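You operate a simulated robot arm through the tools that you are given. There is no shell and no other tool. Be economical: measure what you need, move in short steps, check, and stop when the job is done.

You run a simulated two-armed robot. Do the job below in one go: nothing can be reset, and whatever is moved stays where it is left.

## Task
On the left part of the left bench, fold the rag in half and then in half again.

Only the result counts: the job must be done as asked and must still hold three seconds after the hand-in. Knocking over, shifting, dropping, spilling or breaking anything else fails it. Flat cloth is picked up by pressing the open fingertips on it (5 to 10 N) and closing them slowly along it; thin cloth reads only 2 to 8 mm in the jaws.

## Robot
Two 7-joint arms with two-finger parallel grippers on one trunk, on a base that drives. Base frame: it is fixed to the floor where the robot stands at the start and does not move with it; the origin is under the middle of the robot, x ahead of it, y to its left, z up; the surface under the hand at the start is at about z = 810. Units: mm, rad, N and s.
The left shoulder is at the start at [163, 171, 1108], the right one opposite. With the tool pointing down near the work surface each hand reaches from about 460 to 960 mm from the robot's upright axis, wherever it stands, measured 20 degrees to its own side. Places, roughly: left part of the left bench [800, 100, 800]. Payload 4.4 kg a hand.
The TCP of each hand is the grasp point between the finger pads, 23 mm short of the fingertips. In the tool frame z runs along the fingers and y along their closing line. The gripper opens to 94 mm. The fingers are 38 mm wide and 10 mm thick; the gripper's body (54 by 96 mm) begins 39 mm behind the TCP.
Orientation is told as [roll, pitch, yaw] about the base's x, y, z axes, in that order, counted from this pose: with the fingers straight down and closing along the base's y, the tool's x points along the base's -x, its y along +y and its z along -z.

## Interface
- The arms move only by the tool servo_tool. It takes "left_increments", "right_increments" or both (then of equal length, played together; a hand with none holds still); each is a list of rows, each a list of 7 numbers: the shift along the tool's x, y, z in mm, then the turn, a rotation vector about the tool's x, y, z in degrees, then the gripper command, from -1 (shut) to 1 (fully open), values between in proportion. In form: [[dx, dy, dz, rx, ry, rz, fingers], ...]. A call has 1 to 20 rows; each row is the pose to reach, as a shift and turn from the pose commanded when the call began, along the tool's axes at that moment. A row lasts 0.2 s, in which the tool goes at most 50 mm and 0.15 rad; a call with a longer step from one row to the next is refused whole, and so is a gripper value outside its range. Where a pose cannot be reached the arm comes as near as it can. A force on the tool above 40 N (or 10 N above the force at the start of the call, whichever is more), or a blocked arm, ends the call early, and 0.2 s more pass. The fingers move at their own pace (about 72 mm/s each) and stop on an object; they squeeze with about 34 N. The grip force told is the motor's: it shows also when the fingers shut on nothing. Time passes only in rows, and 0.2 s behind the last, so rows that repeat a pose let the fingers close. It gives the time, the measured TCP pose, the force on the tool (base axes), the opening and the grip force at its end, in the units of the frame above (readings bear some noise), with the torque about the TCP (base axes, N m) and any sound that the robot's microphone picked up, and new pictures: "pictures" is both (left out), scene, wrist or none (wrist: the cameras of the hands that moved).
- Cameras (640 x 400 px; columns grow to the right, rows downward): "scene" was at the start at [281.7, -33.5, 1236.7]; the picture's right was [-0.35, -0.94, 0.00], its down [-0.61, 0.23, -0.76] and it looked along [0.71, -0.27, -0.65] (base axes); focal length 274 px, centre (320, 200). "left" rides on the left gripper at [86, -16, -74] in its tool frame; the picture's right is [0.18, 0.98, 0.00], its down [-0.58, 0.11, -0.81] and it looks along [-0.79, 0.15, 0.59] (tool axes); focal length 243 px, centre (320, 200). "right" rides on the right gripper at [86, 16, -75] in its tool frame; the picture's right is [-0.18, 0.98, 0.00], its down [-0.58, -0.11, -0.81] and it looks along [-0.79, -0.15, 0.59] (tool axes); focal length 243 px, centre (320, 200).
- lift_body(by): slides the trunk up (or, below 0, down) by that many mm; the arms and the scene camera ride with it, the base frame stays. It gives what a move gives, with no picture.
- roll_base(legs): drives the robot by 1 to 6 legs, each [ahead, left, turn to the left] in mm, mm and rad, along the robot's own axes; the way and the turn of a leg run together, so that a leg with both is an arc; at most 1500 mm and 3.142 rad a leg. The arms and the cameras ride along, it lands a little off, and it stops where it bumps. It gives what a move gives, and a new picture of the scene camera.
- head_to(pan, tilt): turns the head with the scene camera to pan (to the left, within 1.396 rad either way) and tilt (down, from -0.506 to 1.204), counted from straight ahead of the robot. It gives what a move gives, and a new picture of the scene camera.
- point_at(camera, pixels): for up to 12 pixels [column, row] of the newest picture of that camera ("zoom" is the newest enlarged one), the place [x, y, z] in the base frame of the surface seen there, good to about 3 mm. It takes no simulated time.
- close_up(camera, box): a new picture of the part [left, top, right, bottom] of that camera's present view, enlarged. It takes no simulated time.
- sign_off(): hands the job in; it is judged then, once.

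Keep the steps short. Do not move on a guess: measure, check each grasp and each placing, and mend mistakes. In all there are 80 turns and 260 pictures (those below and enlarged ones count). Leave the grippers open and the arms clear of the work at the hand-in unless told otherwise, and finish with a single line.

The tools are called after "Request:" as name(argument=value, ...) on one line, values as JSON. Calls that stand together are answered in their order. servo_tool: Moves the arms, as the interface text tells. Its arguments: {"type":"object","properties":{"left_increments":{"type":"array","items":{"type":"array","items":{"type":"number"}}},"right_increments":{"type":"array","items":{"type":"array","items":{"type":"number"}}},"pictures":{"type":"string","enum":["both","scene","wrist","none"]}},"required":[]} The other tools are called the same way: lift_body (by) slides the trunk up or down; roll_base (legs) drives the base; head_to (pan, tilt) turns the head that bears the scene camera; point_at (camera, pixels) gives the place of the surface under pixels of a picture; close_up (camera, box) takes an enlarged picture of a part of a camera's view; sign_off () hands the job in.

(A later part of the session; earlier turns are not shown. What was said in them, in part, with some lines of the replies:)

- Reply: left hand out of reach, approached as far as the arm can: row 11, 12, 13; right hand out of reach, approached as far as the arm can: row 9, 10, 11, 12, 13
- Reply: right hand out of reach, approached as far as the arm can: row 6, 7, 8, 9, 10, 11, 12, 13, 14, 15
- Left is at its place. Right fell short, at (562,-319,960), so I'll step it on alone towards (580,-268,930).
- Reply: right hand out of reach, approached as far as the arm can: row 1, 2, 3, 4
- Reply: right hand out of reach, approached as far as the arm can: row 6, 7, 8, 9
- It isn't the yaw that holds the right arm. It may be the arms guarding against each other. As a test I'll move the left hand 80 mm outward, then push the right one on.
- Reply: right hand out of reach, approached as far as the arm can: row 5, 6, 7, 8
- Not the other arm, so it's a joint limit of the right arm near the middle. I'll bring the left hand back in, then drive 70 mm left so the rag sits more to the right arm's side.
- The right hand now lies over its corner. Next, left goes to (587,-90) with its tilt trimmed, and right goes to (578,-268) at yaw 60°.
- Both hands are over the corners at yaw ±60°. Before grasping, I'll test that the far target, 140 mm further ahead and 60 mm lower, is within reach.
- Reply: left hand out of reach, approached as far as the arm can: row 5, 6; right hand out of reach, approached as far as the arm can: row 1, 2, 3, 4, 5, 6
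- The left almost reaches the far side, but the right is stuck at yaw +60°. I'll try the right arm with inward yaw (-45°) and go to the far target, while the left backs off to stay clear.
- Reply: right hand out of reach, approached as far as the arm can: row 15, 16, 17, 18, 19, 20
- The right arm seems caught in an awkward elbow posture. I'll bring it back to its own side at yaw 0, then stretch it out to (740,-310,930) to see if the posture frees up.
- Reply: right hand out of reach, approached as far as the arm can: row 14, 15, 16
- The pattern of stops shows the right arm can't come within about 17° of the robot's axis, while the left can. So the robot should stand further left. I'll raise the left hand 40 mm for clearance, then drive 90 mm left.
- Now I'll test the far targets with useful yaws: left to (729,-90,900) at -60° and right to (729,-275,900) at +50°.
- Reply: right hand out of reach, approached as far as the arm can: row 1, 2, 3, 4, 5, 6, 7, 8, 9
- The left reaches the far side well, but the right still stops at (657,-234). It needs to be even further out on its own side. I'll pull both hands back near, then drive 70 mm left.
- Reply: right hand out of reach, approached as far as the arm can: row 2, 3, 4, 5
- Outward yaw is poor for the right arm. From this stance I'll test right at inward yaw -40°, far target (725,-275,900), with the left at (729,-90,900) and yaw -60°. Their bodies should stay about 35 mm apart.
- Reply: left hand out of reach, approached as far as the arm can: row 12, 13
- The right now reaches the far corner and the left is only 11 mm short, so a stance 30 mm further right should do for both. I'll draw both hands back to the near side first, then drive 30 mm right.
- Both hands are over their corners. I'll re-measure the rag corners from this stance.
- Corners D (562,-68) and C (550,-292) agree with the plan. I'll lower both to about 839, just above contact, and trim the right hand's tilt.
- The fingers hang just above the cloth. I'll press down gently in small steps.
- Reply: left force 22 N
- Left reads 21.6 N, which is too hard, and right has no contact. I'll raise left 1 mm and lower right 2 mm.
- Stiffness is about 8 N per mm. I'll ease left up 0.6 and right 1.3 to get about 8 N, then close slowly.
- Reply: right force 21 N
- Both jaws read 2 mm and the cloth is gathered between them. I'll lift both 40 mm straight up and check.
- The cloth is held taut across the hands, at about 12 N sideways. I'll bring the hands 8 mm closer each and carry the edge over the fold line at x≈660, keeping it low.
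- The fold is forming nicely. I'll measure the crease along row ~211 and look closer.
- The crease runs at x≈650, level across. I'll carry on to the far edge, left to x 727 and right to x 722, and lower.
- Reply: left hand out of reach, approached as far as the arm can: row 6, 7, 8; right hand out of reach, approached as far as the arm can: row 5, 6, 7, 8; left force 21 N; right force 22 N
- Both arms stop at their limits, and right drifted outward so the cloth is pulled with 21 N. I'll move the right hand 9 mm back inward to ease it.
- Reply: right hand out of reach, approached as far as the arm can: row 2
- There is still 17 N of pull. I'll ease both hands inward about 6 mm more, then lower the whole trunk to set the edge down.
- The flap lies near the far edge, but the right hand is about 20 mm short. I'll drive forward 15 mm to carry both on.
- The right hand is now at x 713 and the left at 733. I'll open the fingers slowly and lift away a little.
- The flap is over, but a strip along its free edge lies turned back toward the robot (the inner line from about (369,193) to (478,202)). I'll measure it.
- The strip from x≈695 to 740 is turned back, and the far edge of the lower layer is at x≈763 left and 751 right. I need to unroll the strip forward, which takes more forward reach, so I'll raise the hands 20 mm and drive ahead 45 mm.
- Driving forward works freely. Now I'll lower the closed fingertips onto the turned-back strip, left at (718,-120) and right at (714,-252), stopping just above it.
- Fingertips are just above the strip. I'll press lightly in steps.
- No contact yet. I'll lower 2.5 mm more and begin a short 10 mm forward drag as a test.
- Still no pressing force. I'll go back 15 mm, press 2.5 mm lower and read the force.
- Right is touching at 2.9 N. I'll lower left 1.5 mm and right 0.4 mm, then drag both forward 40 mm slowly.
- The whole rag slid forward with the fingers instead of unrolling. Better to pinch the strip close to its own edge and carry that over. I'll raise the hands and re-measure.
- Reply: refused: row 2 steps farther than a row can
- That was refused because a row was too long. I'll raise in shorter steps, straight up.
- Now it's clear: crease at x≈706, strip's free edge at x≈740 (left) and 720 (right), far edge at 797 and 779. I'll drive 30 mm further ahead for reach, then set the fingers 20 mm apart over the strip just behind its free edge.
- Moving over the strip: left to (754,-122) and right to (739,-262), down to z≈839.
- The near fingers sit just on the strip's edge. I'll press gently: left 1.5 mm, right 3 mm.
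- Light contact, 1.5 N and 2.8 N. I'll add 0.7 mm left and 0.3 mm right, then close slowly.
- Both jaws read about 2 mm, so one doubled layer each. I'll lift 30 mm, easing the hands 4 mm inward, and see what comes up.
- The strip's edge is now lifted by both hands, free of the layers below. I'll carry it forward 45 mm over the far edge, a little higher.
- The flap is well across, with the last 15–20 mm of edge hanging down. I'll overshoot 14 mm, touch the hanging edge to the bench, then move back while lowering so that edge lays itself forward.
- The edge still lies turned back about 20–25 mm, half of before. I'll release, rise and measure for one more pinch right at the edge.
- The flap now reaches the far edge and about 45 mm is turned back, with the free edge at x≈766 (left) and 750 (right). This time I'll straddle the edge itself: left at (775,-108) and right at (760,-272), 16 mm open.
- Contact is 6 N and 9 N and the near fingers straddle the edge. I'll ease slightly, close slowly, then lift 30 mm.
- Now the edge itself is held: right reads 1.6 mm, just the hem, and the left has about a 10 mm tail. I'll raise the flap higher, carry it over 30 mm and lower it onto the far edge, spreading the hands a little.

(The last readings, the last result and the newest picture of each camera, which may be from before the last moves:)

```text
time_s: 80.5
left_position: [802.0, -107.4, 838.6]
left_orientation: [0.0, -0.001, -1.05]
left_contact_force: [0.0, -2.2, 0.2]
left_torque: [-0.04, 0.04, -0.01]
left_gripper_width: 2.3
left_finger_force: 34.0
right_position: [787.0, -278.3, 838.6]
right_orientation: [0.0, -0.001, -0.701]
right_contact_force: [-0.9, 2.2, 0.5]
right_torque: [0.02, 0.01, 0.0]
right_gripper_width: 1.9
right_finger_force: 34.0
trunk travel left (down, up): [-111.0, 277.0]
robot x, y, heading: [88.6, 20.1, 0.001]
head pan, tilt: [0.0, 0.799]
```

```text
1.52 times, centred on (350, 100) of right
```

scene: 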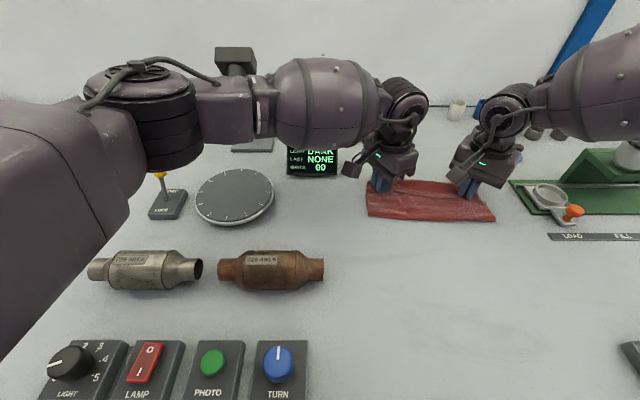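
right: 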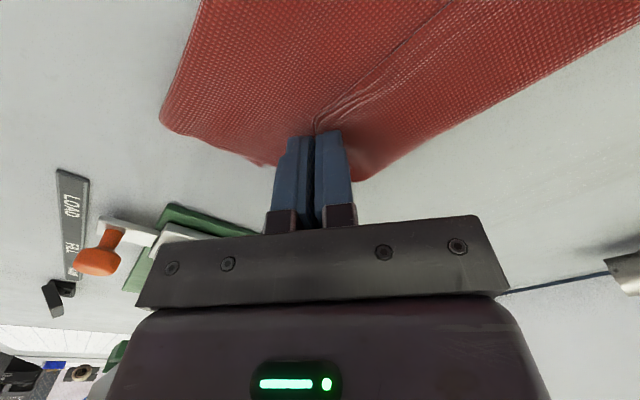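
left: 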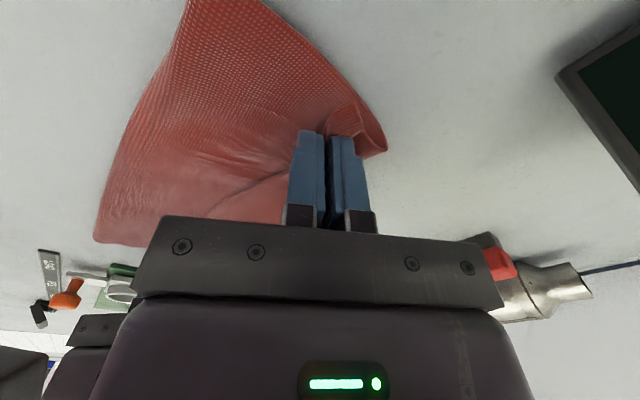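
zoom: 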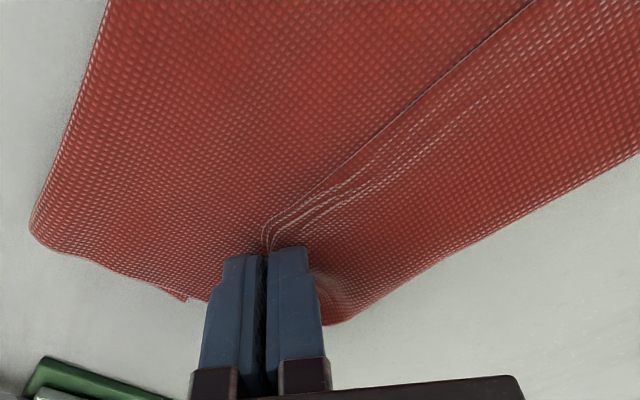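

The edge sits right over the lower layer's far edge, but the slack has bulged forward past it, because the lower layer was drawn into the flap. Both hands hold the hem well now, so I'll unfold: carry the edge back toward the robot in a high arc, without letting go, then fold again along a taut arc.

Request:
servo_tool(left_increments=[[7.5, -13, -20, 0, 0, 0, -1], [17.4, -30.3, -40, 0, 0, 0, -1], [29.9, -52, -60, 0, 0, 0, -1], [42.3, -73.7, -67, 0, 0, 0, -1], [54.8, -95.4, -67, 0, 0, 0, -1], [67.2, -117, -57, 0, 0, 0, -1], [79.7, -138.7, -42, 0, 0, 0, -1], [89.6, -156, -27, 0, 0, 0, -1], [97.1, -169, -17, 0, 0, 0, -1], [99.6, -173.4, -12, 0, 0, 0, -1]], right_increments=[[11.5, -9.7, -20, 0, 0, 0, -1], [26.8, -22.5, -40, 0, 0, 0, -1], [45.9, -38.6, -60, 0, 0, 0, -1], [65, -54.7, -67, 0, 0, 0, -1], [84.2, -70.8, -67, 0, 0, 0, -1], [103.3, -86.9, -57, 0, 0, 0, -1], [122.4, -103, -42, 0, 0, 0, -1], [137.7, -115.9, -27, 0, 0, 0, -1], [149.2, -125.6, -17, 0, 0, 0, -1], [153, -128.8, -12, 0, 0, 0, -1]])

Request:
close_up(camera="scene", box=[335, 150, 535, 275])

```text
time_s: 82.8
left_position: [604.1, -108.1, 852.1]
left_orientation: [-0.001, -0.002, -1.05]
left_contact_force: [-0.7, -3.3, 0.1]
left_torque: [-0.07, 0.03, -0.03]
left_gripper_width: 2.2
left_finger_force: 33.9
right_position: [587.2, -278.0, 851.5]
right_orientation: [0.001, 0.0, -0.701]
right_contact_force: [0.9, 2.7, 0.1]
right_torque: [0.05, -0.01, -0.07]
right_gripper_width: 2.0
right_finger_force: 34.4
trunk travel left (down, up): [-111.0, 277.0]
robot x, y, heading: [89.0, 16.6, 0.001]
head pan, tilt: [0.0, 0.799]
```

scene: 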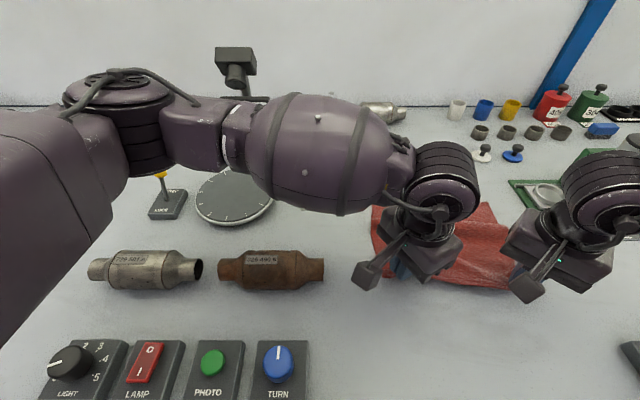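
right: 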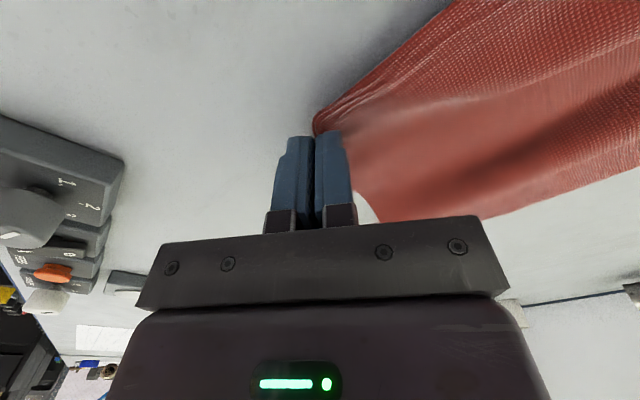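
left: 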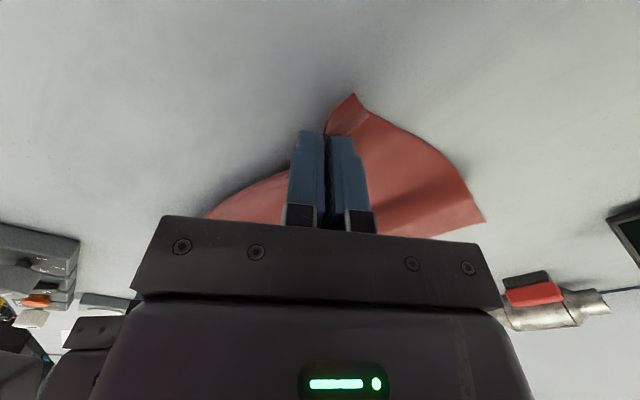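

```text
3.20 times, centred on (435, 212) of scene
```

zoom: 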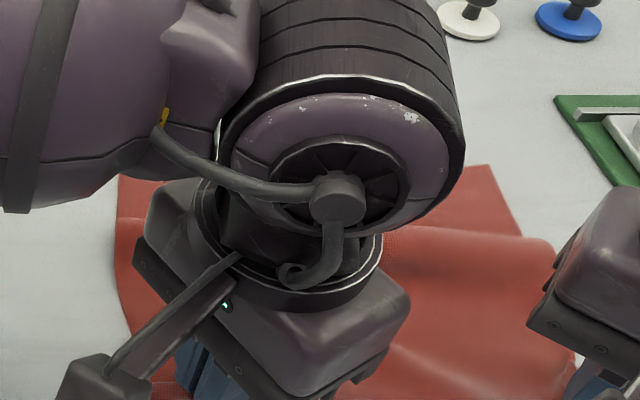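

Unfolded, with both hems still held. I'll measure the far corners and edges to set the new fold.

Request:
point_at(camera="zoom", pixels=[[122, 180], [486, 170], [470, 200], [550, 245], [117, 240], [520, 330], [440, 280], [450, 240]])

```text
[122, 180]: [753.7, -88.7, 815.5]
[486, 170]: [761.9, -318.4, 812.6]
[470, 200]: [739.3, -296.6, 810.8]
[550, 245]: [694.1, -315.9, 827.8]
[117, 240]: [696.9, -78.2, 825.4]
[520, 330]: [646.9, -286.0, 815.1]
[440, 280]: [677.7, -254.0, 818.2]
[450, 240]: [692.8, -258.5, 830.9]
```

The right far corner is at (765,-319), and a small wave of slack remains near x 694. I'll pull both hands back 15 mm, low, to flatten it.

Request:
servo_tool(left_increments=[[2.5, -4.3, 3, 0, 0, 0, -1], [5, -8.7, 6, 0, 0, 0, -1], [7.5, -13, 7, 0, 0, 0, -1], [7.5, -13, 7, 0, 0, 0, -1]], right_increments=[[3.8, -3.2, 3, 0, 0, 0, -1], [7.7, -6.5, 6, 0, 0, 0, -1], [11.5, -9.7, 7, 0, 0, 0, -1], [11.5, -9.7, 7, 0, 0, 0, -1]], pictures="none")

Request:
head_to(pan=-0.25, tilt=0.85)

Request:
close_up(camera="scene", box=[240, 130, 460, 268])

```text
time_s: 83.8
left_position: [589.6, -106.7, 843.7]
left_orientation: [-0.001, -0.001, -1.051]
left_contact_force: [-1.2, -2.1, -1.1]
left_torque: [-0.06, 0.02, 0.02]
left_gripper_width: 2.3
left_finger_force: 34.1
right_position: [571.0, -278.4, 843.9]
right_orientation: [0.0, 0.001, -0.701]
right_contact_force: [0.3, 2.8, -0.6]
right_torque: [0.07, 0.01, -0.03]
right_gripper_width: 1.9
right_finger_force: 34.2
trunk travel left (down, up): [-111.0, 277.0]
robot x, y, heading: [83.9, 17.7, -0.0]
head pan, tilt: [0.0, 0.799]
```

```text
time_s: 84.5
left_position: [588.6, -105.5, 844.2]
left_orientation: [-0.002, -0.001, -1.051]
left_contact_force: [-1.6, -2.2, -0.1]
left_torque: [-0.07, 0.01, -0.02]
left_gripper_width: 2.3
left_finger_force: 33.7
right_position: [572.1, -278.1, 844.6]
right_orientation: [0.0, -0.001, -0.703]
right_contact_force: [1.4, 1.7, 0.5]
right_torque: [0.11, -0.01, -0.03]
right_gripper_width: 1.6
right_finger_force: 33.9
trunk travel left (down, up): [-111.0, 277.0]
robot x, y, heading: [86.1, 20.8, 0.002]
head pan, tilt: [-0.25, 0.85]
```

scene: 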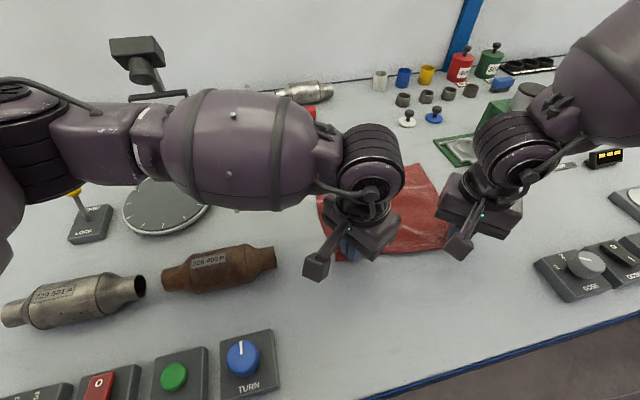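

```text
2.90 times, centred on (350, 199) of scene
```

zoom: 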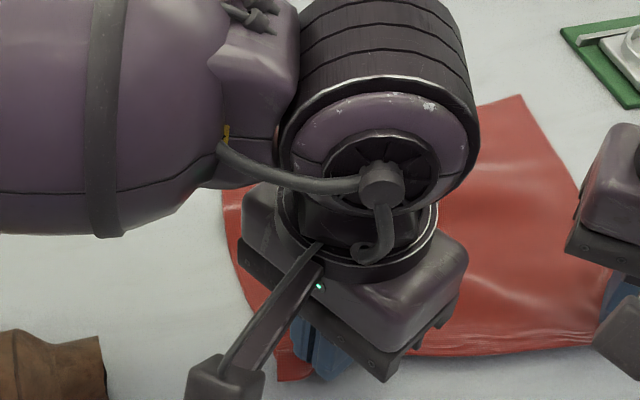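

The cloth is flat and held by its near hem. Now the full taut arc: peak about 85 mm high over the middle, 185 mm forward, down onto the far edge.

Request:
servo_tool(left_increments=[[-1.5, 2.7, -11, 0, 0, 0, -1], [-6.5, 10.4, -31, 0, 0, 0, -1], [-14.4, 22.6, -49, 0, 0, 0, -1], [-24.5, 38.6, -62, 0, 0, 0, -1], [-36.4, 57.3, -71, 0, 0, 0, -1], [-49, 77.3, -74, 0, 0, 0, -1], [-55, 87, -73, 0, 0, 0, -1], [-61.6, 97.2, -71, 0, 0, 0, -1], [-67.5, 106.5, -67, 0, 0, 0, -1], [-73.5, 116, -62, 0, 0, 0, -1], [-83.7, 132, -49, 0, 0, 0, -1], [-91.5, 144.3, -31, 0, 0, 0, -1], [-96.5, 151.9, -11, 0, 0, 0, -1], [-98.1, 154.7, 3, 0, 0, 0, -1], [-98.1, 154.7, 5, 0, 0, 0, -1]], right_increments=[[-2.4, 2.1, -11, 0, 0, 0, -1], [-10, 7.7, -31, 0, 0, 0, -1], [-21.8, 16.8, -49, 0, 0, 0, -1], [-37.2, 28.7, -62, 0, 0, 0, -1], [-55.2, 42.6, -71, 0, 0, 0, -1], [-74.5, 57.5, -74, 0, 0, 0, -1], [-84, 65, -73, 0, 0, 0, -1], [-93.7, 72.4, -71, 0, 0, 0, -1], [-102.7, 79.3, -67, 0, 0, 0, -1], [-111.7, 86.2, -62, 0, 0, 0, -1], [-127.2, 98.2, -49, 0, 0, 0, -1], [-139, 107.2, -31, 0, 0, 0, -1], [-146.5, 112.9, -11, 0, 0, 0, -1], [-149, 115, 3, 0, 0, 0, -1], [-149, 115, 5, 0, 0, 0, -1]])

Request:
close_up(camera="scene", box=[270, 120, 460, 239])

```text
time_s: 87.7
left_position: [771.0, -115.9, 840.7]
left_orientation: [0.0, -0.003, -1.051]
left_contact_force: [-1.0, -0.7, 1.6]
left_torque: [-0.03, 0.0, 0.01]
left_gripper_width: 2.2
left_finger_force: 34.4
right_position: [760.2, -286.3, 841.7]
right_orientation: [0.0, 0.0, -0.703]
right_contact_force: [0.2, 0.3, 0.0]
right_torque: [0.02, 0.01, 0.01]
right_gripper_width: 1.8
right_finger_force: 33.6
trunk travel left (down, up): [-111.0, 277.0]
robot x, y, heading: [87.5, 20.8, 0.002]
head pan, tilt: [-0.25, 0.85]
```

scene: 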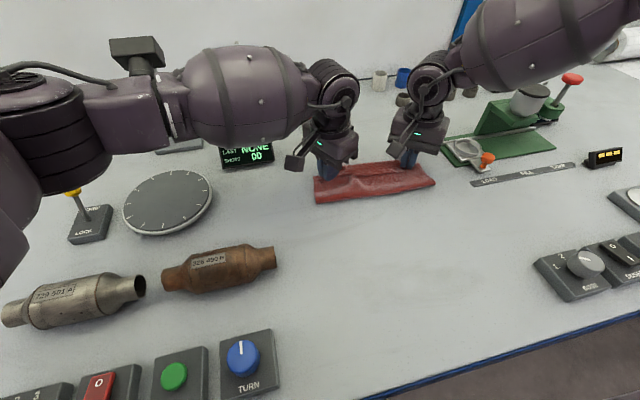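
right: 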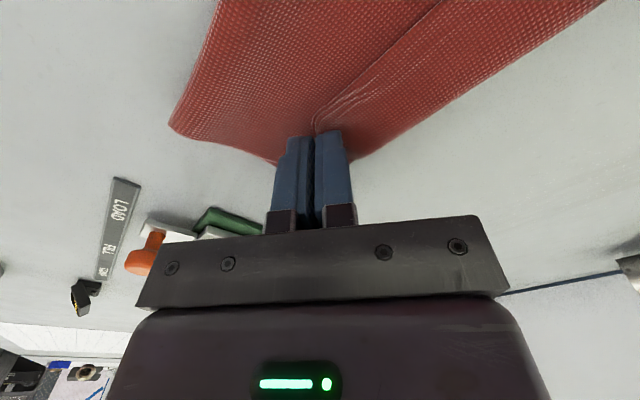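
left: 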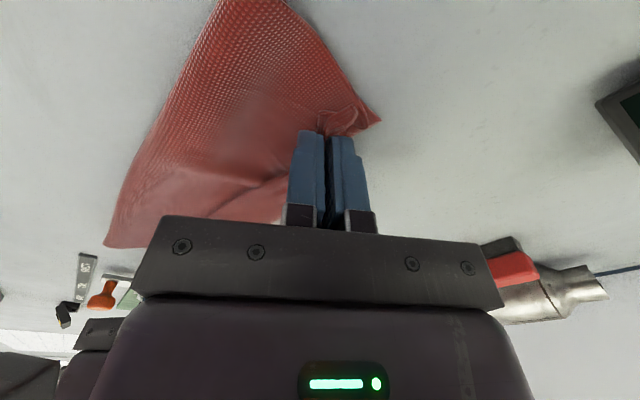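

```text
3.36 times, centred on (365, 180) of scene
```

zoom: 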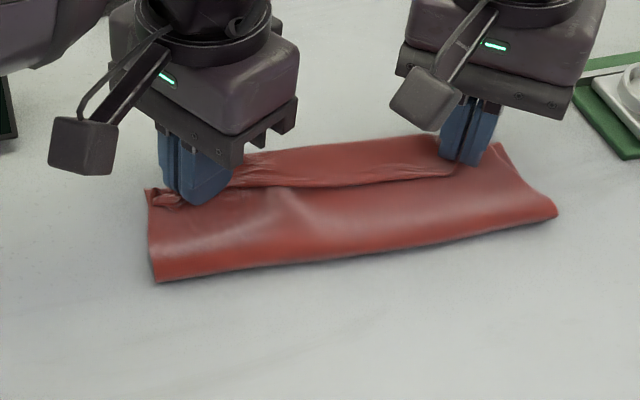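

I'll measure: the flap's edge runs at about (340,176) to (400,170) in the scene, and I need to know whether what lies beyond it is the lower layer.

Request:
point_at(camera="zoom", pixels=[[280, 152], [350, 144], [430, 137], [280, 165], [340, 185], [430, 175], [300, 189], [160, 276], [350, 257], [553, 215], [500, 146], [149, 195]])

Request:
close_up(camera="scene", box=[305, 150, 445, 210])

```text
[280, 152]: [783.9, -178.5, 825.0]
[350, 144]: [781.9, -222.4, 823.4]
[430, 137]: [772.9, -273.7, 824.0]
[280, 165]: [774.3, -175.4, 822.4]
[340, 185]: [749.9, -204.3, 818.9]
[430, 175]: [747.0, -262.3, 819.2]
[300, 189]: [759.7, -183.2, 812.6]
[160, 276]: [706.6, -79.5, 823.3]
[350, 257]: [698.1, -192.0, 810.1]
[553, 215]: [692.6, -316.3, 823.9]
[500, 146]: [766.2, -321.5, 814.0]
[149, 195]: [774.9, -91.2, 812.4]
```

```text
4.57 times, centred on (375, 180) of scene
```

zoom: 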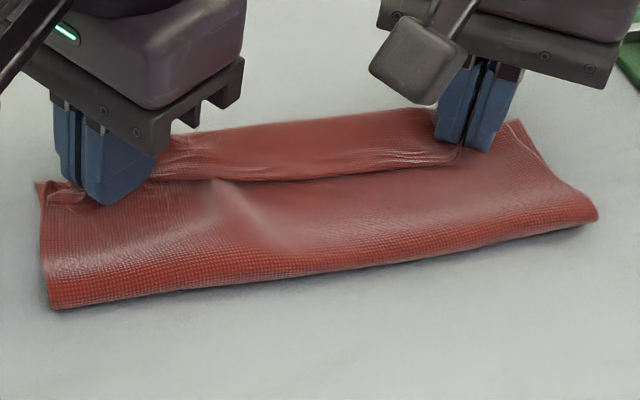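

The hem is close to the far edge, but the crease crept forward to x≈697 (it should be ≈670), so slack bulges forward between the hands. The earlier low path kept the crease further back. I'll bring the hem back to x≈640 to roll the crease back, then go forward low and slow.

Request:
servo_tool(left_increments=[[6, -10.4, -20, 0, 0, 0, -1], [14.9, -26, -38, 0, 0, 0, -1], [25.9, -45.1, -48, 0, 0, 0, -1], [37.8, -65.9, -48, 0, 0, 0, -1], [49.8, -86.7, -42, 0, 0, 0, -1], [60.8, -105.8, -34, 0, 0, 0, -1], [64.7, -112.7, -28, 0, 0, 0, -1], [64.7, -112.7, -28, 0, 0, 0, -1], [58.8, -102.3, -30, 0, 0, 0, -1], [51.8, -90.2, -32, 0, 0, 0, -1], [43.8, -76.3, -34, 0, 0, 0, -1], [35.9, -62.4, -35, 0, 0, 0, -1], [27.9, -48.6, -35, 0, 0, 0, -1], [20.9, -36.4, -33, 0, 0, 0, -1], [13.9, -24.3, -28, 0, 0, 0, -1]], right_increments=[[9.2, -7.7, -20, 0, 0, 0, -1], [23, -19.3, -38, 0, 0, 0, -1], [39.8, -33.5, -48, 0, 0, 0, -1], [58.1, -48.9, -48, 0, 0, 0, -1], [76.5, -64.4, -42, 0, 0, 0, -1], [93.3, -78.6, -34, 0, 0, 0, -1], [99.5, -83.7, -28, 0, 0, 0, -1], [99.5, -83.7, -28, 0, 0, 0, -1], [90.3, -76, -30, 0, 0, 0, -1], [79.6, -67, -32, 0, 0, 0, -1], [67.3, -56.7, -34, 0, 0, 0, -1], [55.1, -46.4, -35, 0, 0, 0, -1], [42.8, -36.1, -35, 0, 0, 0, -1], [32.1, -27, -33, 0, 0, 0, -1], [21.4, -18, -28, 0, 0, 0, -1]], pictures="scene")

Request:
close_up(camera="scene", box=[270, 120, 460, 239])

```text
time_s: 90.9
left_position: [746.6, -114.6, 866.2]
left_orientation: [-0.002, -0.003, -1.05]
left_contact_force: [-0.3, -2.3, 0.1]
left_torque: [-0.02, 0.05, -0.01]
left_gripper_width: 2.3
left_finger_force: 34.2
right_position: [732.9, -286.8, 866.1]
right_orientation: [0.003, 0.002, -0.701]
right_contact_force: [0.4, 2.6, 0.5]
right_torque: [0.04, -0.01, -0.03]
right_gripper_width: 1.5
right_finger_force: 34.5
trunk travel left (down, up): [-111.0, 277.0]
robot x, y, heading: [85.3, 16.5, 0.004]
head pan, tilt: [-0.25, 0.85]
```

scene: 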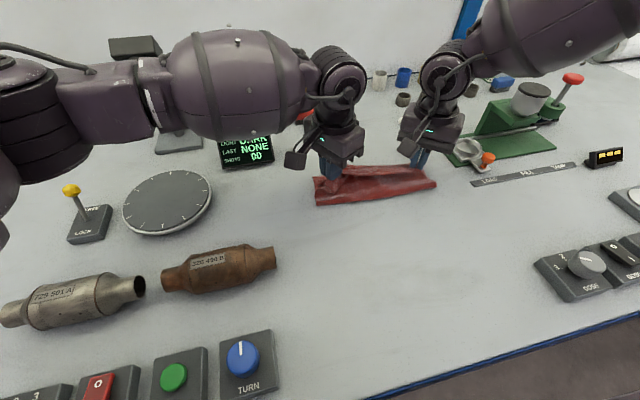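

```text
3.36 times, centred on (365, 180) of scene
```

zoom: 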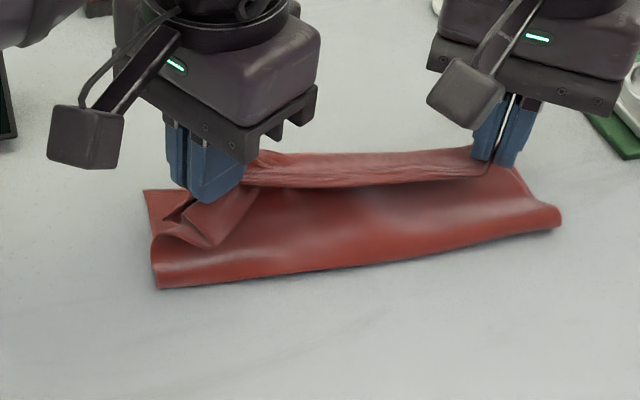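

The crease sits at about x 690 now. I'll bring the hem on to the far edge, lower to 837, open the fingers slowly and rise.

Request:
servo_tool(left_increments=[[-5, 8.7, -4, 0, 0, 0, -1], [-10, 17.3, -2, 0, 0, 0, -1], [-13.9, 24.3, 5, 0, 0, 0, -1], [-14.9, 26, 13, 0, 0, 0, -1], [-14.9, 26, 22, 0, 0, 0, -1], [-14.9, 26, 28, 0, 0, 0, -1], [-14.9, 26, 28, 0, 0, 0, -0.85], [-14.9, 26, 28, 0, 0, 0, -0.7], [-14.9, 26, 28, 0, 0, 0, -0.6], [-14.9, 26, 28, 0, 0, 0, -0.6], [-14.9, 26, 10, 0, 0, 0, -0.6], [-14.9, 26, -20, 0, 0, 0, -0.6], [-14.9, 26, -50, 0, 0, 0, -0.6]], right_increments=[[-7.7, 6.4, -4, 0, 0, 0, -1], [-15.3, 12.9, -2, 0, 0, 0, -1], [-21.4, 18, 5, 0, 0, 0, -1], [-23, 19.3, 13, 0, 0, 0, -1], [-23, 19.3, 22, 0, 0, 0, -1], [-23, 19.3, 28, 0, 0, 0, -1], [-23, 19.3, 28, 0, 0, 0, -0.85], [-23, 19.3, 28, 0, 0, 0, -0.7], [-23, 19.3, 28, 0, 0, 0, -0.6], [-23, 19.3, 28, 0, 0, 0, -0.6], [-23, 19.3, 10, 0, 0, 0, -0.6], [-23, 19.3, -20, 0, 0, 0, -0.6], [-23, 19.3, -50, 0, 0, 0, -0.6]], pictures="none")

Request:
close_up(camera="scene", box=[290, 140, 450, 240])

Request:
close_up(camera="left", box=[60, 0, 440, 238])

Request:
close_up(camera="right", box=[160, 0, 540, 238])

```text
time_s: 93.7
left_position: [773.8, -115.9, 922.7]
left_orientation: [-0.002, -0.005, -1.051]
left_contact_force: [-0.3, 0.4, 0.0]
left_torque: [-0.01, -0.03, -0.02]
left_gripper_width: 18.8
left_finger_force: 0.1
right_position: [761.7, -281.2, 916.5]
right_orientation: [0.002, -0.001, -0.698]
right_contact_force: [0.6, 0.5, 0.1]
right_torque: [-0.01, -0.04, -0.03]
right_gripper_width: 19.0
right_finger_force: 0.0
trunk travel left (down, up): [-111.0, 277.0]
robot x, y, heading: [86.7, 16.7, 0.006]
head pan, tilt: [-0.25, 0.85]
```

```text
4.00 times, centred on (370, 190) of scene
```

zoom: 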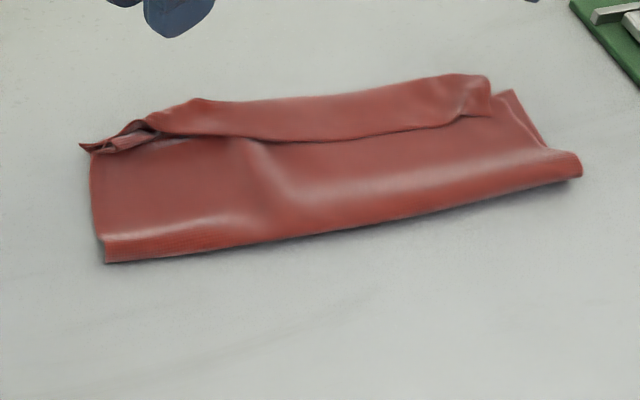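

```text
1.68 times, centred on (250, 119) of left
```

zoom: 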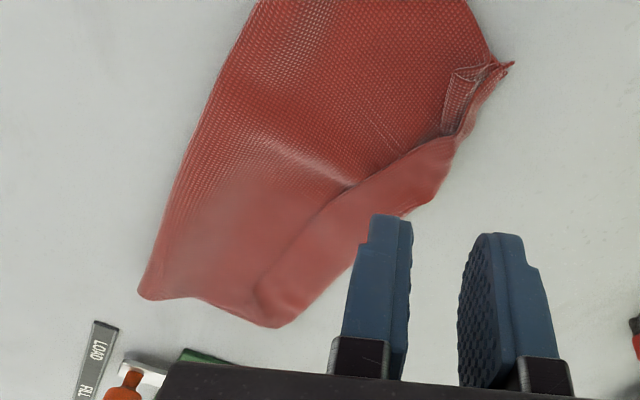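

```text
1.68 times, centred on (350, 119) of right
```

zoom: 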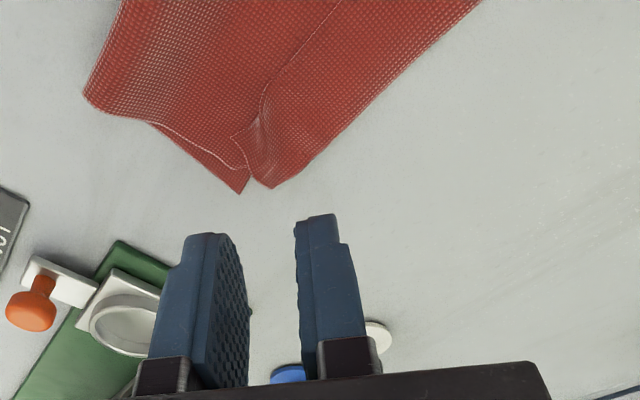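

Still a 30 mm turned-back bulge in the middle, while the corners are nearly in place. I'll measure its extents.

Request:
point_at(camera="scene", pixels=[[312, 177], [340, 166], [375, 163], [405, 160], [340, 173], [355, 175], [375, 174], [400, 170], [318, 203], [365, 198], [433, 182], [417, 164]])

```text
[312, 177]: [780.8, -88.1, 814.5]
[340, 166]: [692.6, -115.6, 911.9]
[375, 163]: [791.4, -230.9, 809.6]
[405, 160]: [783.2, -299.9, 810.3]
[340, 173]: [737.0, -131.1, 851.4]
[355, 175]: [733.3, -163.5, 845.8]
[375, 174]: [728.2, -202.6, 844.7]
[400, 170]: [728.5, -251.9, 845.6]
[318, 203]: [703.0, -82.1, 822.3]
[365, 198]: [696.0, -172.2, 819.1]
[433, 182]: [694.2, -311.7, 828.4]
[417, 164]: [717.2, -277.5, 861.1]
```

Folded corners D and C now lie close to A and B, and the footprint is about x 690–785, close to half. I'll keep this and do the second fold: right edge over to the left. First I'll park the left hand high and back, and turn the right hand to yaw 0 above the middle of the right edge (735,-312).

Request:
servo_tool(left_increments=[[28, -9, -20, 0, 0, 0, 0], [56, -18, -40, 0, 0, 0, 0], [84, -27, -55, 0, 0, 0, 0], [112, -36, -65, 0, 0, 0, 0], [140, -46, -75, 0, 0, 0, 0], [168, -55, -82, 0, 0, 0, 0], [195, -64, -87, 0, 0, 0, 0], [222, -73, -87, 0, 0, 0, 0]], right_increments=[[0, -5, 0, 0, 0, -5, -0.49], [0, -10, 0, 0, 0, -10, -0.49], [0, -15, 0, 0, 0, -15, -0.49], [0, -21, 4, 0, 0, -20, -0.49], [0, -26, 8, 0, 0, -25, -0.49], [0, -31, 12, 0, 0, -30, -0.49], [0.7, -36, 17, 0, 0, -35, -0.49], [0.7, -41, 17, 0, 0, -40, -0.49]], pictures="scene")

Request:
close_up(camera="scene", box=[290, 140, 450, 240])

Request:
point_at(camera="scene", pixels=[[313, 176], [340, 166], [372, 164], [402, 160], [355, 175], [390, 172], [319, 203], [365, 198], [432, 183], [418, 166], [426, 175], [380, 185]])

```text
time_s: 95.5
left_position: [597.0, 43.4, 1004.9]
left_orientation: [-0.001, -0.002, -1.052]
left_contact_force: [-0.1, -0.4, -0.3]
left_torque: [0.02, 0.0, 0.0]
left_gripper_width: 47.1
left_finger_force: 0.0
right_position: [735.0, -315.8, 901.1]
right_orientation: [0.002, -0.001, -0.001]
right_contact_force: [0.2, 0.6, 0.1]
right_torque: [-0.01, -0.01, 0.02]
right_gripper_width: 24.0
right_finger_force: 0.1
trunk travel left (down, up): [-111.0, 277.0]
robot x, y, heading: [83.5, 19.6, 0.003]
head pan, tilt: [-0.25, 0.85]
```

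scene: 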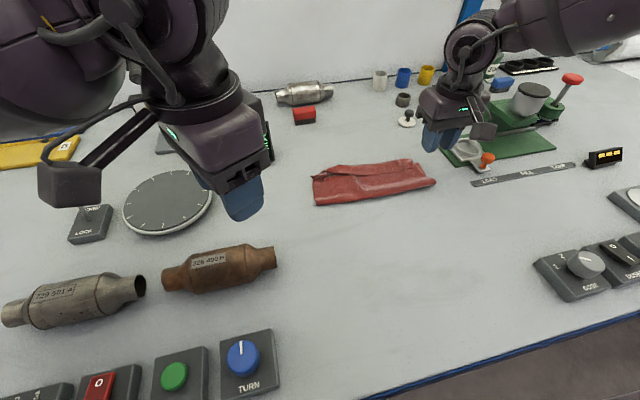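

```text
4.00 times, centred on (370, 190) of scene
```

zoom: 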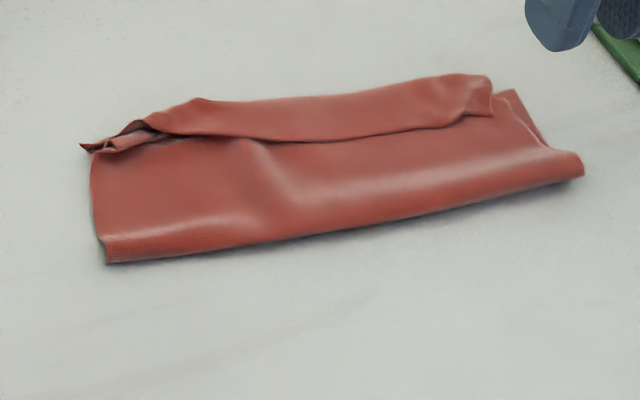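

```text
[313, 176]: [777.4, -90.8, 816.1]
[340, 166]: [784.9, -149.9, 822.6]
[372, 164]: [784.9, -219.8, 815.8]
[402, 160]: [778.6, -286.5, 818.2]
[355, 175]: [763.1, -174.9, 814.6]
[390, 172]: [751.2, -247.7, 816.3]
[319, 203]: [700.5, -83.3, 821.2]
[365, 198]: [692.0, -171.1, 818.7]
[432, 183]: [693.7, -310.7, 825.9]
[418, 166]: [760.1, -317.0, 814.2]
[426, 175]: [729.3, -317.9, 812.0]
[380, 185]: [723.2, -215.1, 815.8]
```

The folded strip spans x 692–785 and y -88 to -318. At the right edge both layers lie within y -305 to -318. I'll lower the right hand at (728,-308), 30 mm open, to just above contact.

Request:
servo_tool(right_increments=[[7, 8, 20, 0, 0, 0, -0.36], [7, 8, 45, 0, 0, 0, -0.36], [7, 8, 60, 0, 0, 0, -0.36], [7, 8, 64, 0, 0, 0, -0.36], [7, 8, 66, 0, 0, 0, -0.36]], pictures="scene")

Request:
close_up(camera="scene", box=[370, 125, 480, 194])

```text
time_s: 96.7
left_position: [595.8, 43.4, 1006.2]
left_orientation: [-0.001, -0.003, -1.05]
left_contact_force: [0.3, -0.5, -0.1]
left_torque: [0.02, 0.02, 0.01]
left_gripper_width: 46.9
left_finger_force: 0.0
right_position: [728.7, -309.3, 835.6]
right_orientation: [0.0, -0.004, -0.004]
right_contact_force: [-1.2, -0.2, 9.3]
right_torque: [0.16, -0.04, 0.02]
right_gripper_width: 30.0
right_finger_force: 0.1
trunk travel left (down, up): [-111.0, 277.0]
robot x, y, heading: [86.6, 19.4, -0.002]
head pan, tilt: [-0.25, 0.85]
```

scene: 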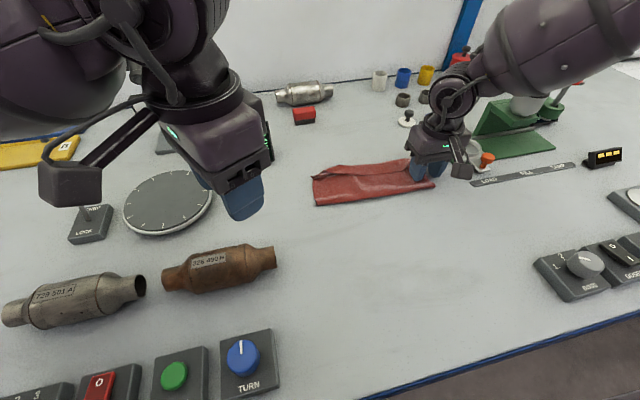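

```text
5.80 times, centred on (425, 160) of scene
```

zoom: 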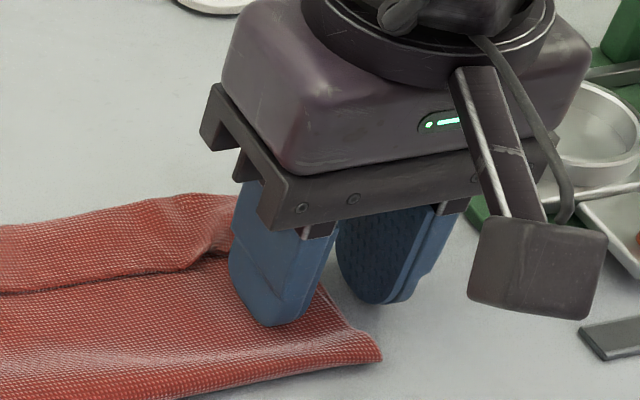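

The inner finger presses on the stack at 9.3 N, with the outer finger just beyond the edge. I'll press 0.5 mm more, close slowly, then lift 25 mm.

Request:
servo_tool(right_increments=[[0, 0, 0.5, 0, 0, 0, -0.42], [0, 0, 0.5, 0, 0, 0, -0.49], [0, 0, 0.5, 0, 0, 0, -0.56], [0, 0, 0.5, 0, 0, 0, -0.63], [0, 0, 0.5, 0, 0, 0, -0.7], [0, 0, 0.5, 0, 0, 0, -0.77], [0, 0, 0.5, 0, 0, 0, -0.84], [0, 0, 0.5, 0, 0, 0, -0.91], [0, 0, 0.5, 0, 0, 0, -1], [0, 0, 0.5, 0, 0, 0, -1], [0, 3, -8, 0, 0, 0, -1], [0, 6, -25, 0, 0, 0, -1]], pictures="both")

Request:
close_up(camera="scene", box=[320, 115, 480, 215])

```text
time_s: 99.3
left_position: [595.8, 43.5, 1005.3]
left_orientation: [-0.002, -0.004, -1.052]
left_contact_force: [-0.2, 0.1, -0.4]
left_torque: [0.02, 0.02, 0.01]
left_gripper_width: 47.2
left_finger_force: 0.0
right_position: [725.9, -303.6, 860.2]
right_orientation: [-0.002, 0.003, -0.004]
right_contact_force: [0.0, 0.4, 0.5]
right_torque: [0.0, -0.05, -0.02]
right_gripper_width: 4.7
right_finger_force: 33.5
trunk travel left (down, up): [-111.0, 277.0]
robot x, y, heading: [83.6, 19.8, 0.0]
head pan, tilt: [-0.25, 0.85]
```

scene: 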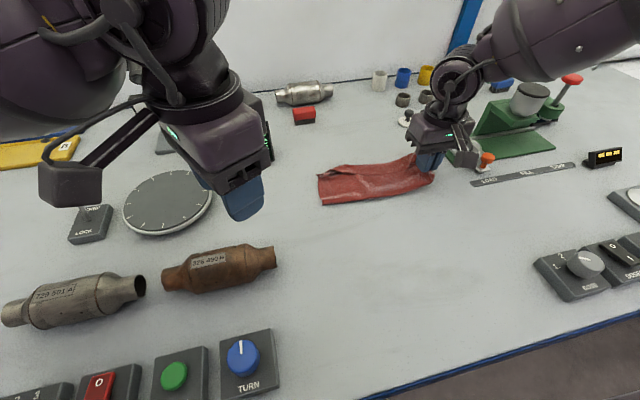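
right: 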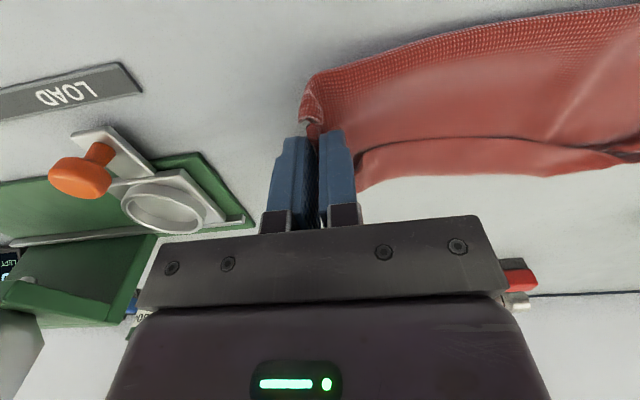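

```text
4.00 times, centred on (400, 165) of scene
```

zoom: 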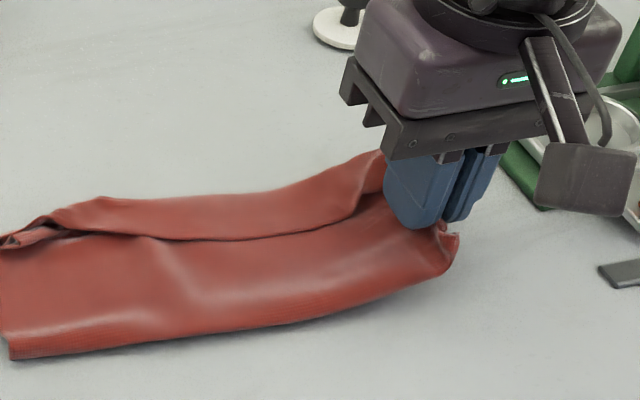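

The jaws read 4.7 mm, so both layers are held and the end rises as one. I'll carry it left 105 mm at low height with the arm, then finish with a short drive to the left.

Request:
servo_tool(right_increments=[[0, 8, -6, 0, 0, 0, -1], [0, 18, -10, 0, 0, 0, -1], [0, 30, -14, 0, 0, 0, -1], [0, 42, -16, 0, 0, 0, -1], [0, 54, -16, 0, 0, 0, -1], [0, 67, -16, 0, 0, 0, -1], [0, 80, -16, 0, 0, 0, -1], [0, 93, -16, 0, 0, 0, -1], [0, 105, -16, 0, 0, 0, -1]], pictures="scene")

Request:
close_up(camera="scene", box=[290, 115, 450, 215])

```text
time_s: 101.3
left_position: [596.5, 43.1, 1004.2]
left_orientation: [-0.003, -0.003, -1.05]
left_contact_force: [-0.1, -0.3, 0.3]
left_torque: [-0.01, -0.01, 0.05]
left_gripper_width: 47.3
left_finger_force: 0.0
right_position: [729.0, -197.1, 874.0]
right_orientation: [-0.001, 0.001, -0.004]
right_contact_force: [-0.4, -0.2, 0.1]
right_torque: [-0.02, 0.0, 0.01]
right_gripper_width: 4.7
right_finger_force: 34.1
trunk travel left (down, up): [-111.0, 277.0]
robot x, y, heading: [88.0, 20.8, 0.004]
head pan, tilt: [-0.25, 0.85]
```

scene: 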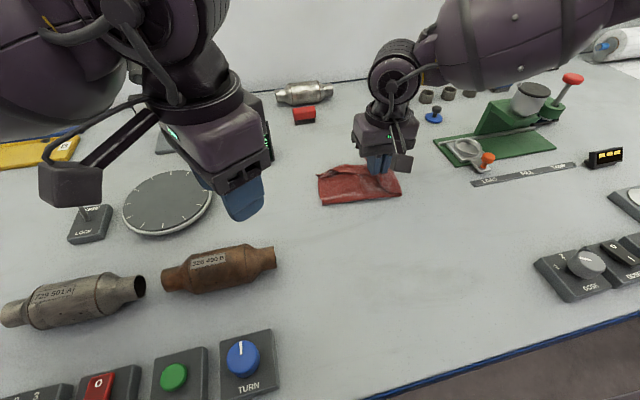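

```text
4.00 times, centred on (370, 165) of scene
```

zoom: 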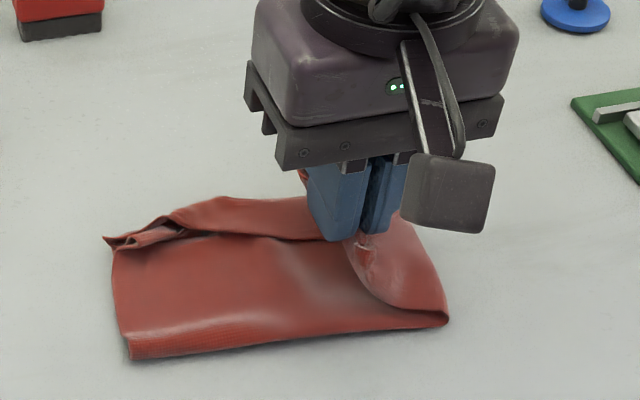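

Folding well. Now I'll drive the base 95 mm left to carry the end to the left edge.

Request:
roll_base(legs=[[0, 95, 0]])

Request:
close_up(camera="scene", box=[330, 115, 490, 215])

Request:
point_at(camera="zoom", pixels=[[100, 240], [130, 350], [115, 290], [440, 320], [300, 340], [420, 230], [210, 205]])

```text
time_s: 102.8
left_position: [597.5, 135.8, 1004.4]
left_orientation: [-0.001, -0.003, -1.052]
left_contact_force: [-0.9, 0.0, 0.1]
left_torque: [0.01, 0.01, 0.0]
left_gripper_width: 47.0
left_finger_force: 0.1
right_position: [729.2, -105.6, 874.2]
right_orientation: [-0.002, -0.001, -0.003]
right_contact_force: [0.6, -1.1, 0.3]
right_torque: [-0.06, -0.01, 0.01]
right_gripper_width: 4.6
right_finger_force: 34.1
trunk travel left (down, up): [-111.0, 277.0]
robot x, y, heading: [88.2, 110.1, 0.005]
head pan, tilt: [-0.25, 0.85]
```

scene: 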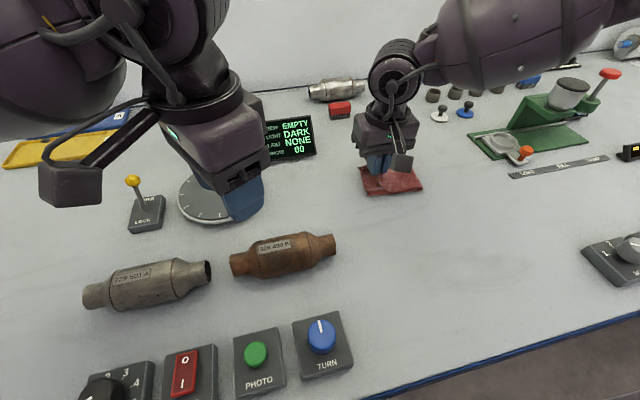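

```text
4.00 times, centred on (410, 165) of scene
```

zoom: 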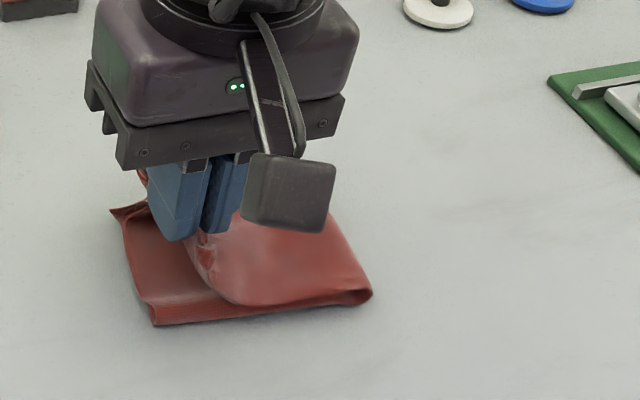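

```text
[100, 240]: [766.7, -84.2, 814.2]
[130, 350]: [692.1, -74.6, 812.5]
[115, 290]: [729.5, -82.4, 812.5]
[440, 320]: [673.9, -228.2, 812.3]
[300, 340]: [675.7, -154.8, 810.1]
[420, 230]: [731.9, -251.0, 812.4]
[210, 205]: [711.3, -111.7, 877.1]
```

The end hangs above the left side. I'll measure the outline with the proper pixels.

Request:
point_at(camera="zoom", pixels=[[118, 214], [134, 262], [155, 318], [300, 304], [366, 294], [335, 235], [220, 295]])

```text
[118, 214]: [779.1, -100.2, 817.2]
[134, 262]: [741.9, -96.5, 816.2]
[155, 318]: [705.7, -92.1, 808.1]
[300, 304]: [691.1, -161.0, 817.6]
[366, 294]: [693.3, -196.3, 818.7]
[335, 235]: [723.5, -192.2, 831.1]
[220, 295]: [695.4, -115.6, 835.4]
```

The lower part spans y -97 to about -200, so the fold is right in the middle. I'll move 6 mm further, lower to z≈840, open slowly and rise.

Request:
servo_tool(right_increments=[[0, 4, 6, 0, 0, 0, -1], [0, 7, 14, 0, 0, 0, -1], [0, 7, 22, 0, 0, 0, -1], [0, 7, 29, 0, 0, 0, -1], [0, 6, 34, 0, 0, 0, -1], [0, 6, 34, 0, 0, 0, -0.85], [0, 6, 34, 0, 0, 0, -0.7], [0, 6, 34, 0, 0, 0, -0.6], [0, 6, 34, 0, 0, 0, -0.6], [0, 6, 15, 0, 0, 0, -0.6], [0, 6, -15, 0, 0, 0, -0.6], [0, 6, -50, 0, 0, 0, -0.6], [0, -30, -70, 0, 0, 0, -0.6], [0, -75, -80, 0, 0, 0, -0.6], [0, -120, -80, 0, 0, 0, -0.6]], pictures="scene")

Request:
close_up(camera="scene", box=[330, 125, 450, 200])

```text
time_s: 106.0
left_position: [596.8, 135.1, 1005.9]
left_orientation: [-0.004, -0.002, -1.052]
left_contact_force: [0.6, 0.2, -0.3]
left_torque: [0.0, -0.02, -0.01]
left_gripper_width: 47.0
left_finger_force: 0.1
right_position: [729.9, -231.6, 953.4]
right_orientation: [0.0, 0.001, -0.004]
right_contact_force: [-0.2, -0.5, -0.1]
right_torque: [0.05, 0.01, 0.02]
right_gripper_width: 18.7
right_finger_force: 0.0
trunk travel left (down, up): [-111.0, 277.0]
robot x, y, heading: [85.4, 108.9, 0.003]
head pan, tilt: [-0.25, 0.85]
```

scene: 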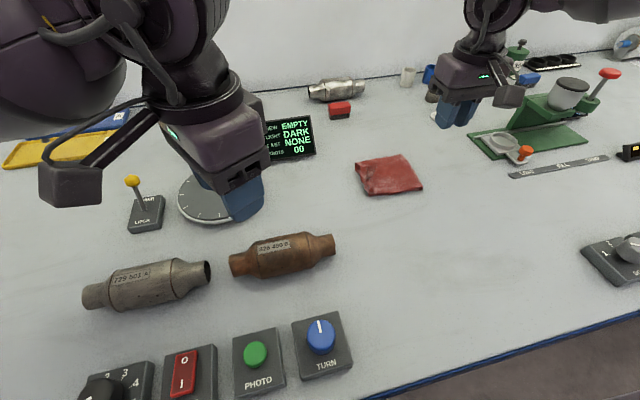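

```text
5.33 times, centred on (390, 162) of scene
```

zoom: 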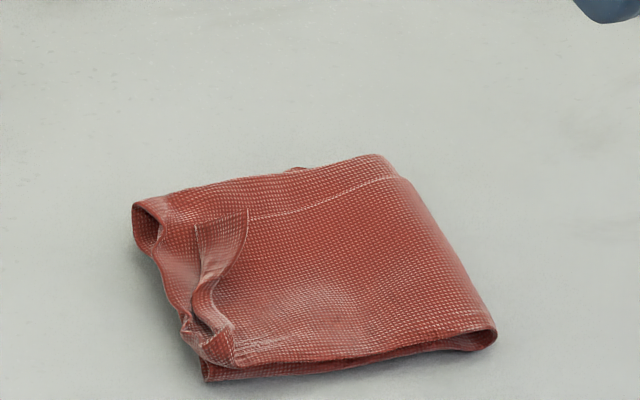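

This is a neat quarter. I'll measure its outline and height.

Request:
point_at(camera="zoom", pixels=[[136, 208], [380, 160], [490, 340], [210, 375], [300, 290], [230, 240], [205, 300], [440, 260], [180, 225], [330, 200]])

```text
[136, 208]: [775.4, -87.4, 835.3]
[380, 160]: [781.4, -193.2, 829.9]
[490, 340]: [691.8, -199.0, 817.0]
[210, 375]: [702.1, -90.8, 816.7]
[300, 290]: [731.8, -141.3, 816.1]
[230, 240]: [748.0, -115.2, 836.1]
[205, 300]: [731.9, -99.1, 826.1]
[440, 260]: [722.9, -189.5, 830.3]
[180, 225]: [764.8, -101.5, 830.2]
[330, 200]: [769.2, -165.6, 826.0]
```

The footprint is about 90 by 112 mm, in four quarters, with edges puffed to about 25 mm. I'll pat it down once, straight down with the fingers opened 60 mm, then lift away to the side.

Request:
servo_tool(right_increments=[[0, 35, 0, 0, 0, 0, 0.28], [-5, 77, 10, 0, 0, 0, 0.28], [-5, 77, 50, 0, 0, 0, 0.28], [-5, 77, 85, 0, 0, 0, 0.28], [-5, 77, 100, 0, 0, 0, 0.28], [-5, 77, 108, 0, 0, 0, 0.28], [-5, 77, 113, 0, 0, 0, 0.28], [-5, 77, 113, 0, 0, 0, 0.28], [-5, 77, 95, 0, 0, 0, 0.28], [-5, 77, 60, 0, 0, 0, 0.28], [-5, 77, 20, 0, 0, 0, 0.28], [-5, 40, -20, 0, 0, 0, 0.28], [-5, 0, -40, 0, 0, 0, 0.5], [20, -40, -50, 0, 0, 0, 0.7], [40, -80, -50, 0, 0, 0, 0.8]], left_increments=[[0, 0, 0, 0, 0, 0, 0.5], [0, 0, 0, 0, 0, 0, 0.5], [0, 0, 0, 0, 0, 0, 0.5], [0, 0, 0, 0, 0, 0, 0.5], [0, 0, 0, 0, 0, 0, 0.5], [0, 0, 0, 0, 0, 0, 0.5], [0, 0, 0, 0, 0, 0, 0.5], [0, 0, 0, 0, 0, 0, 0.5], [0, 0, 0, 0, 0, 0, 0.5], [0, 0, 0, 0, 0, 0, 0.5], [0, 0, 0, 0, 0, 0, 0.5], [0, 0, 0, 0, 0, 0, 0.5], [0, 0, 0, 0, 0, 0, 0.5], [0, 0, 0, 0, 0, 0, 0.8], [0, 0, 0, 0, 0, 0, 0.8]], pictures="scene")

Request:
close_up(camera="scene", box=[330, 125, 450, 200])

```text
refused: row 12 steps farther than a row can; nothing moved
```

```text
5.33 times, centred on (390, 162) of scene
```

zoom: 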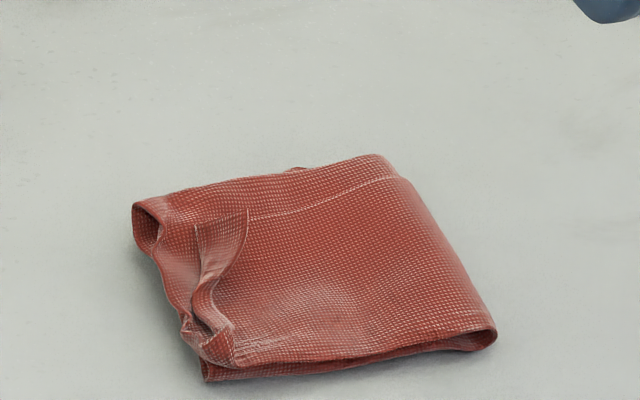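

Refused because row 12 was too long a step. The same pat, with shorter steps on the way out.

Request:
servo_tool(right_increments=[[0, 35, 0, 0, 0, 0, 0.28], [-5, 77, 10, 0, 0, 0, 0.28], [-5, 77, 50, 0, 0, 0, 0.28], [-5, 77, 85, 0, 0, 0, 0.28], [-5, 77, 100, 0, 0, 0, 0.28], [-5, 77, 108, 0, 0, 0, 0.28], [-5, 77, 113, 0, 0, 0, 0.28], [-5, 77, 113, 0, 0, 0, 0.28], [-5, 77, 95, 0, 0, 0, 0.28], [-5, 77, 60, 0, 0, 0, 0.28], [-5, 77, 20, 0, 0, 0, 0.28], [-5, 50, -10, 0, 0, 0, 0.28], [-5, 15, -30, 0, 0, 0, 0.5], [5, -20, -40, 0, 0, 0, 0.7], [15, -55, -40, 0, 0, 0, 0.8]], pictures="scene")

Request:
close_up(camera="scene", box=[330, 125, 450, 200])

```text
time_s: 109.2
left_position: [596.5, 132.8, 1006.7]
left_orientation: [-0.001, -0.001, -1.052]
left_contact_force: [0.3, 0.0, 0.2]
left_torque: [0.02, 0.0, -0.03]
left_gripper_width: 46.6
left_finger_force: 0.0
right_position: [710.7, -281.4, 994.4]
right_orientation: [0.0, 0.0, -0.003]
right_contact_force: [-0.3, 0.1, 0.6]
right_torque: [0.01, 0.04, 0.03]
right_gripper_width: 84.8
right_finger_force: 0.1
trunk travel left (down, up): [-111.0, 277.0]
robot x, y, heading: [87.6, 113.3, 0.004]
head pan, tilt: [-0.25, 0.85]
```

scene: 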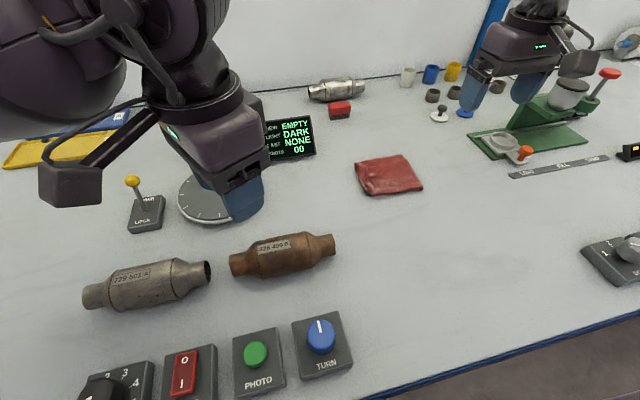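

```text
5.33 times, centred on (390, 162) of scene
```

zoom: 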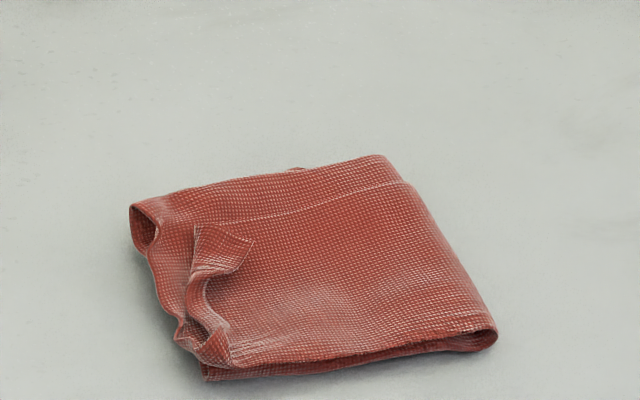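

The rag lies as a flatter quarter, both hands are open and clear, and everything else on the bench stands as before. Handing in.

Request:
sign_off()

```text
The job is handed in.
```

The rag is folded in half and in half again, into a packet of about 90 by 112 mm, though about 25–30 mm of one hem is turned back inside the first fold and it ended up some 20–30 mm further back on the bench than where it started.
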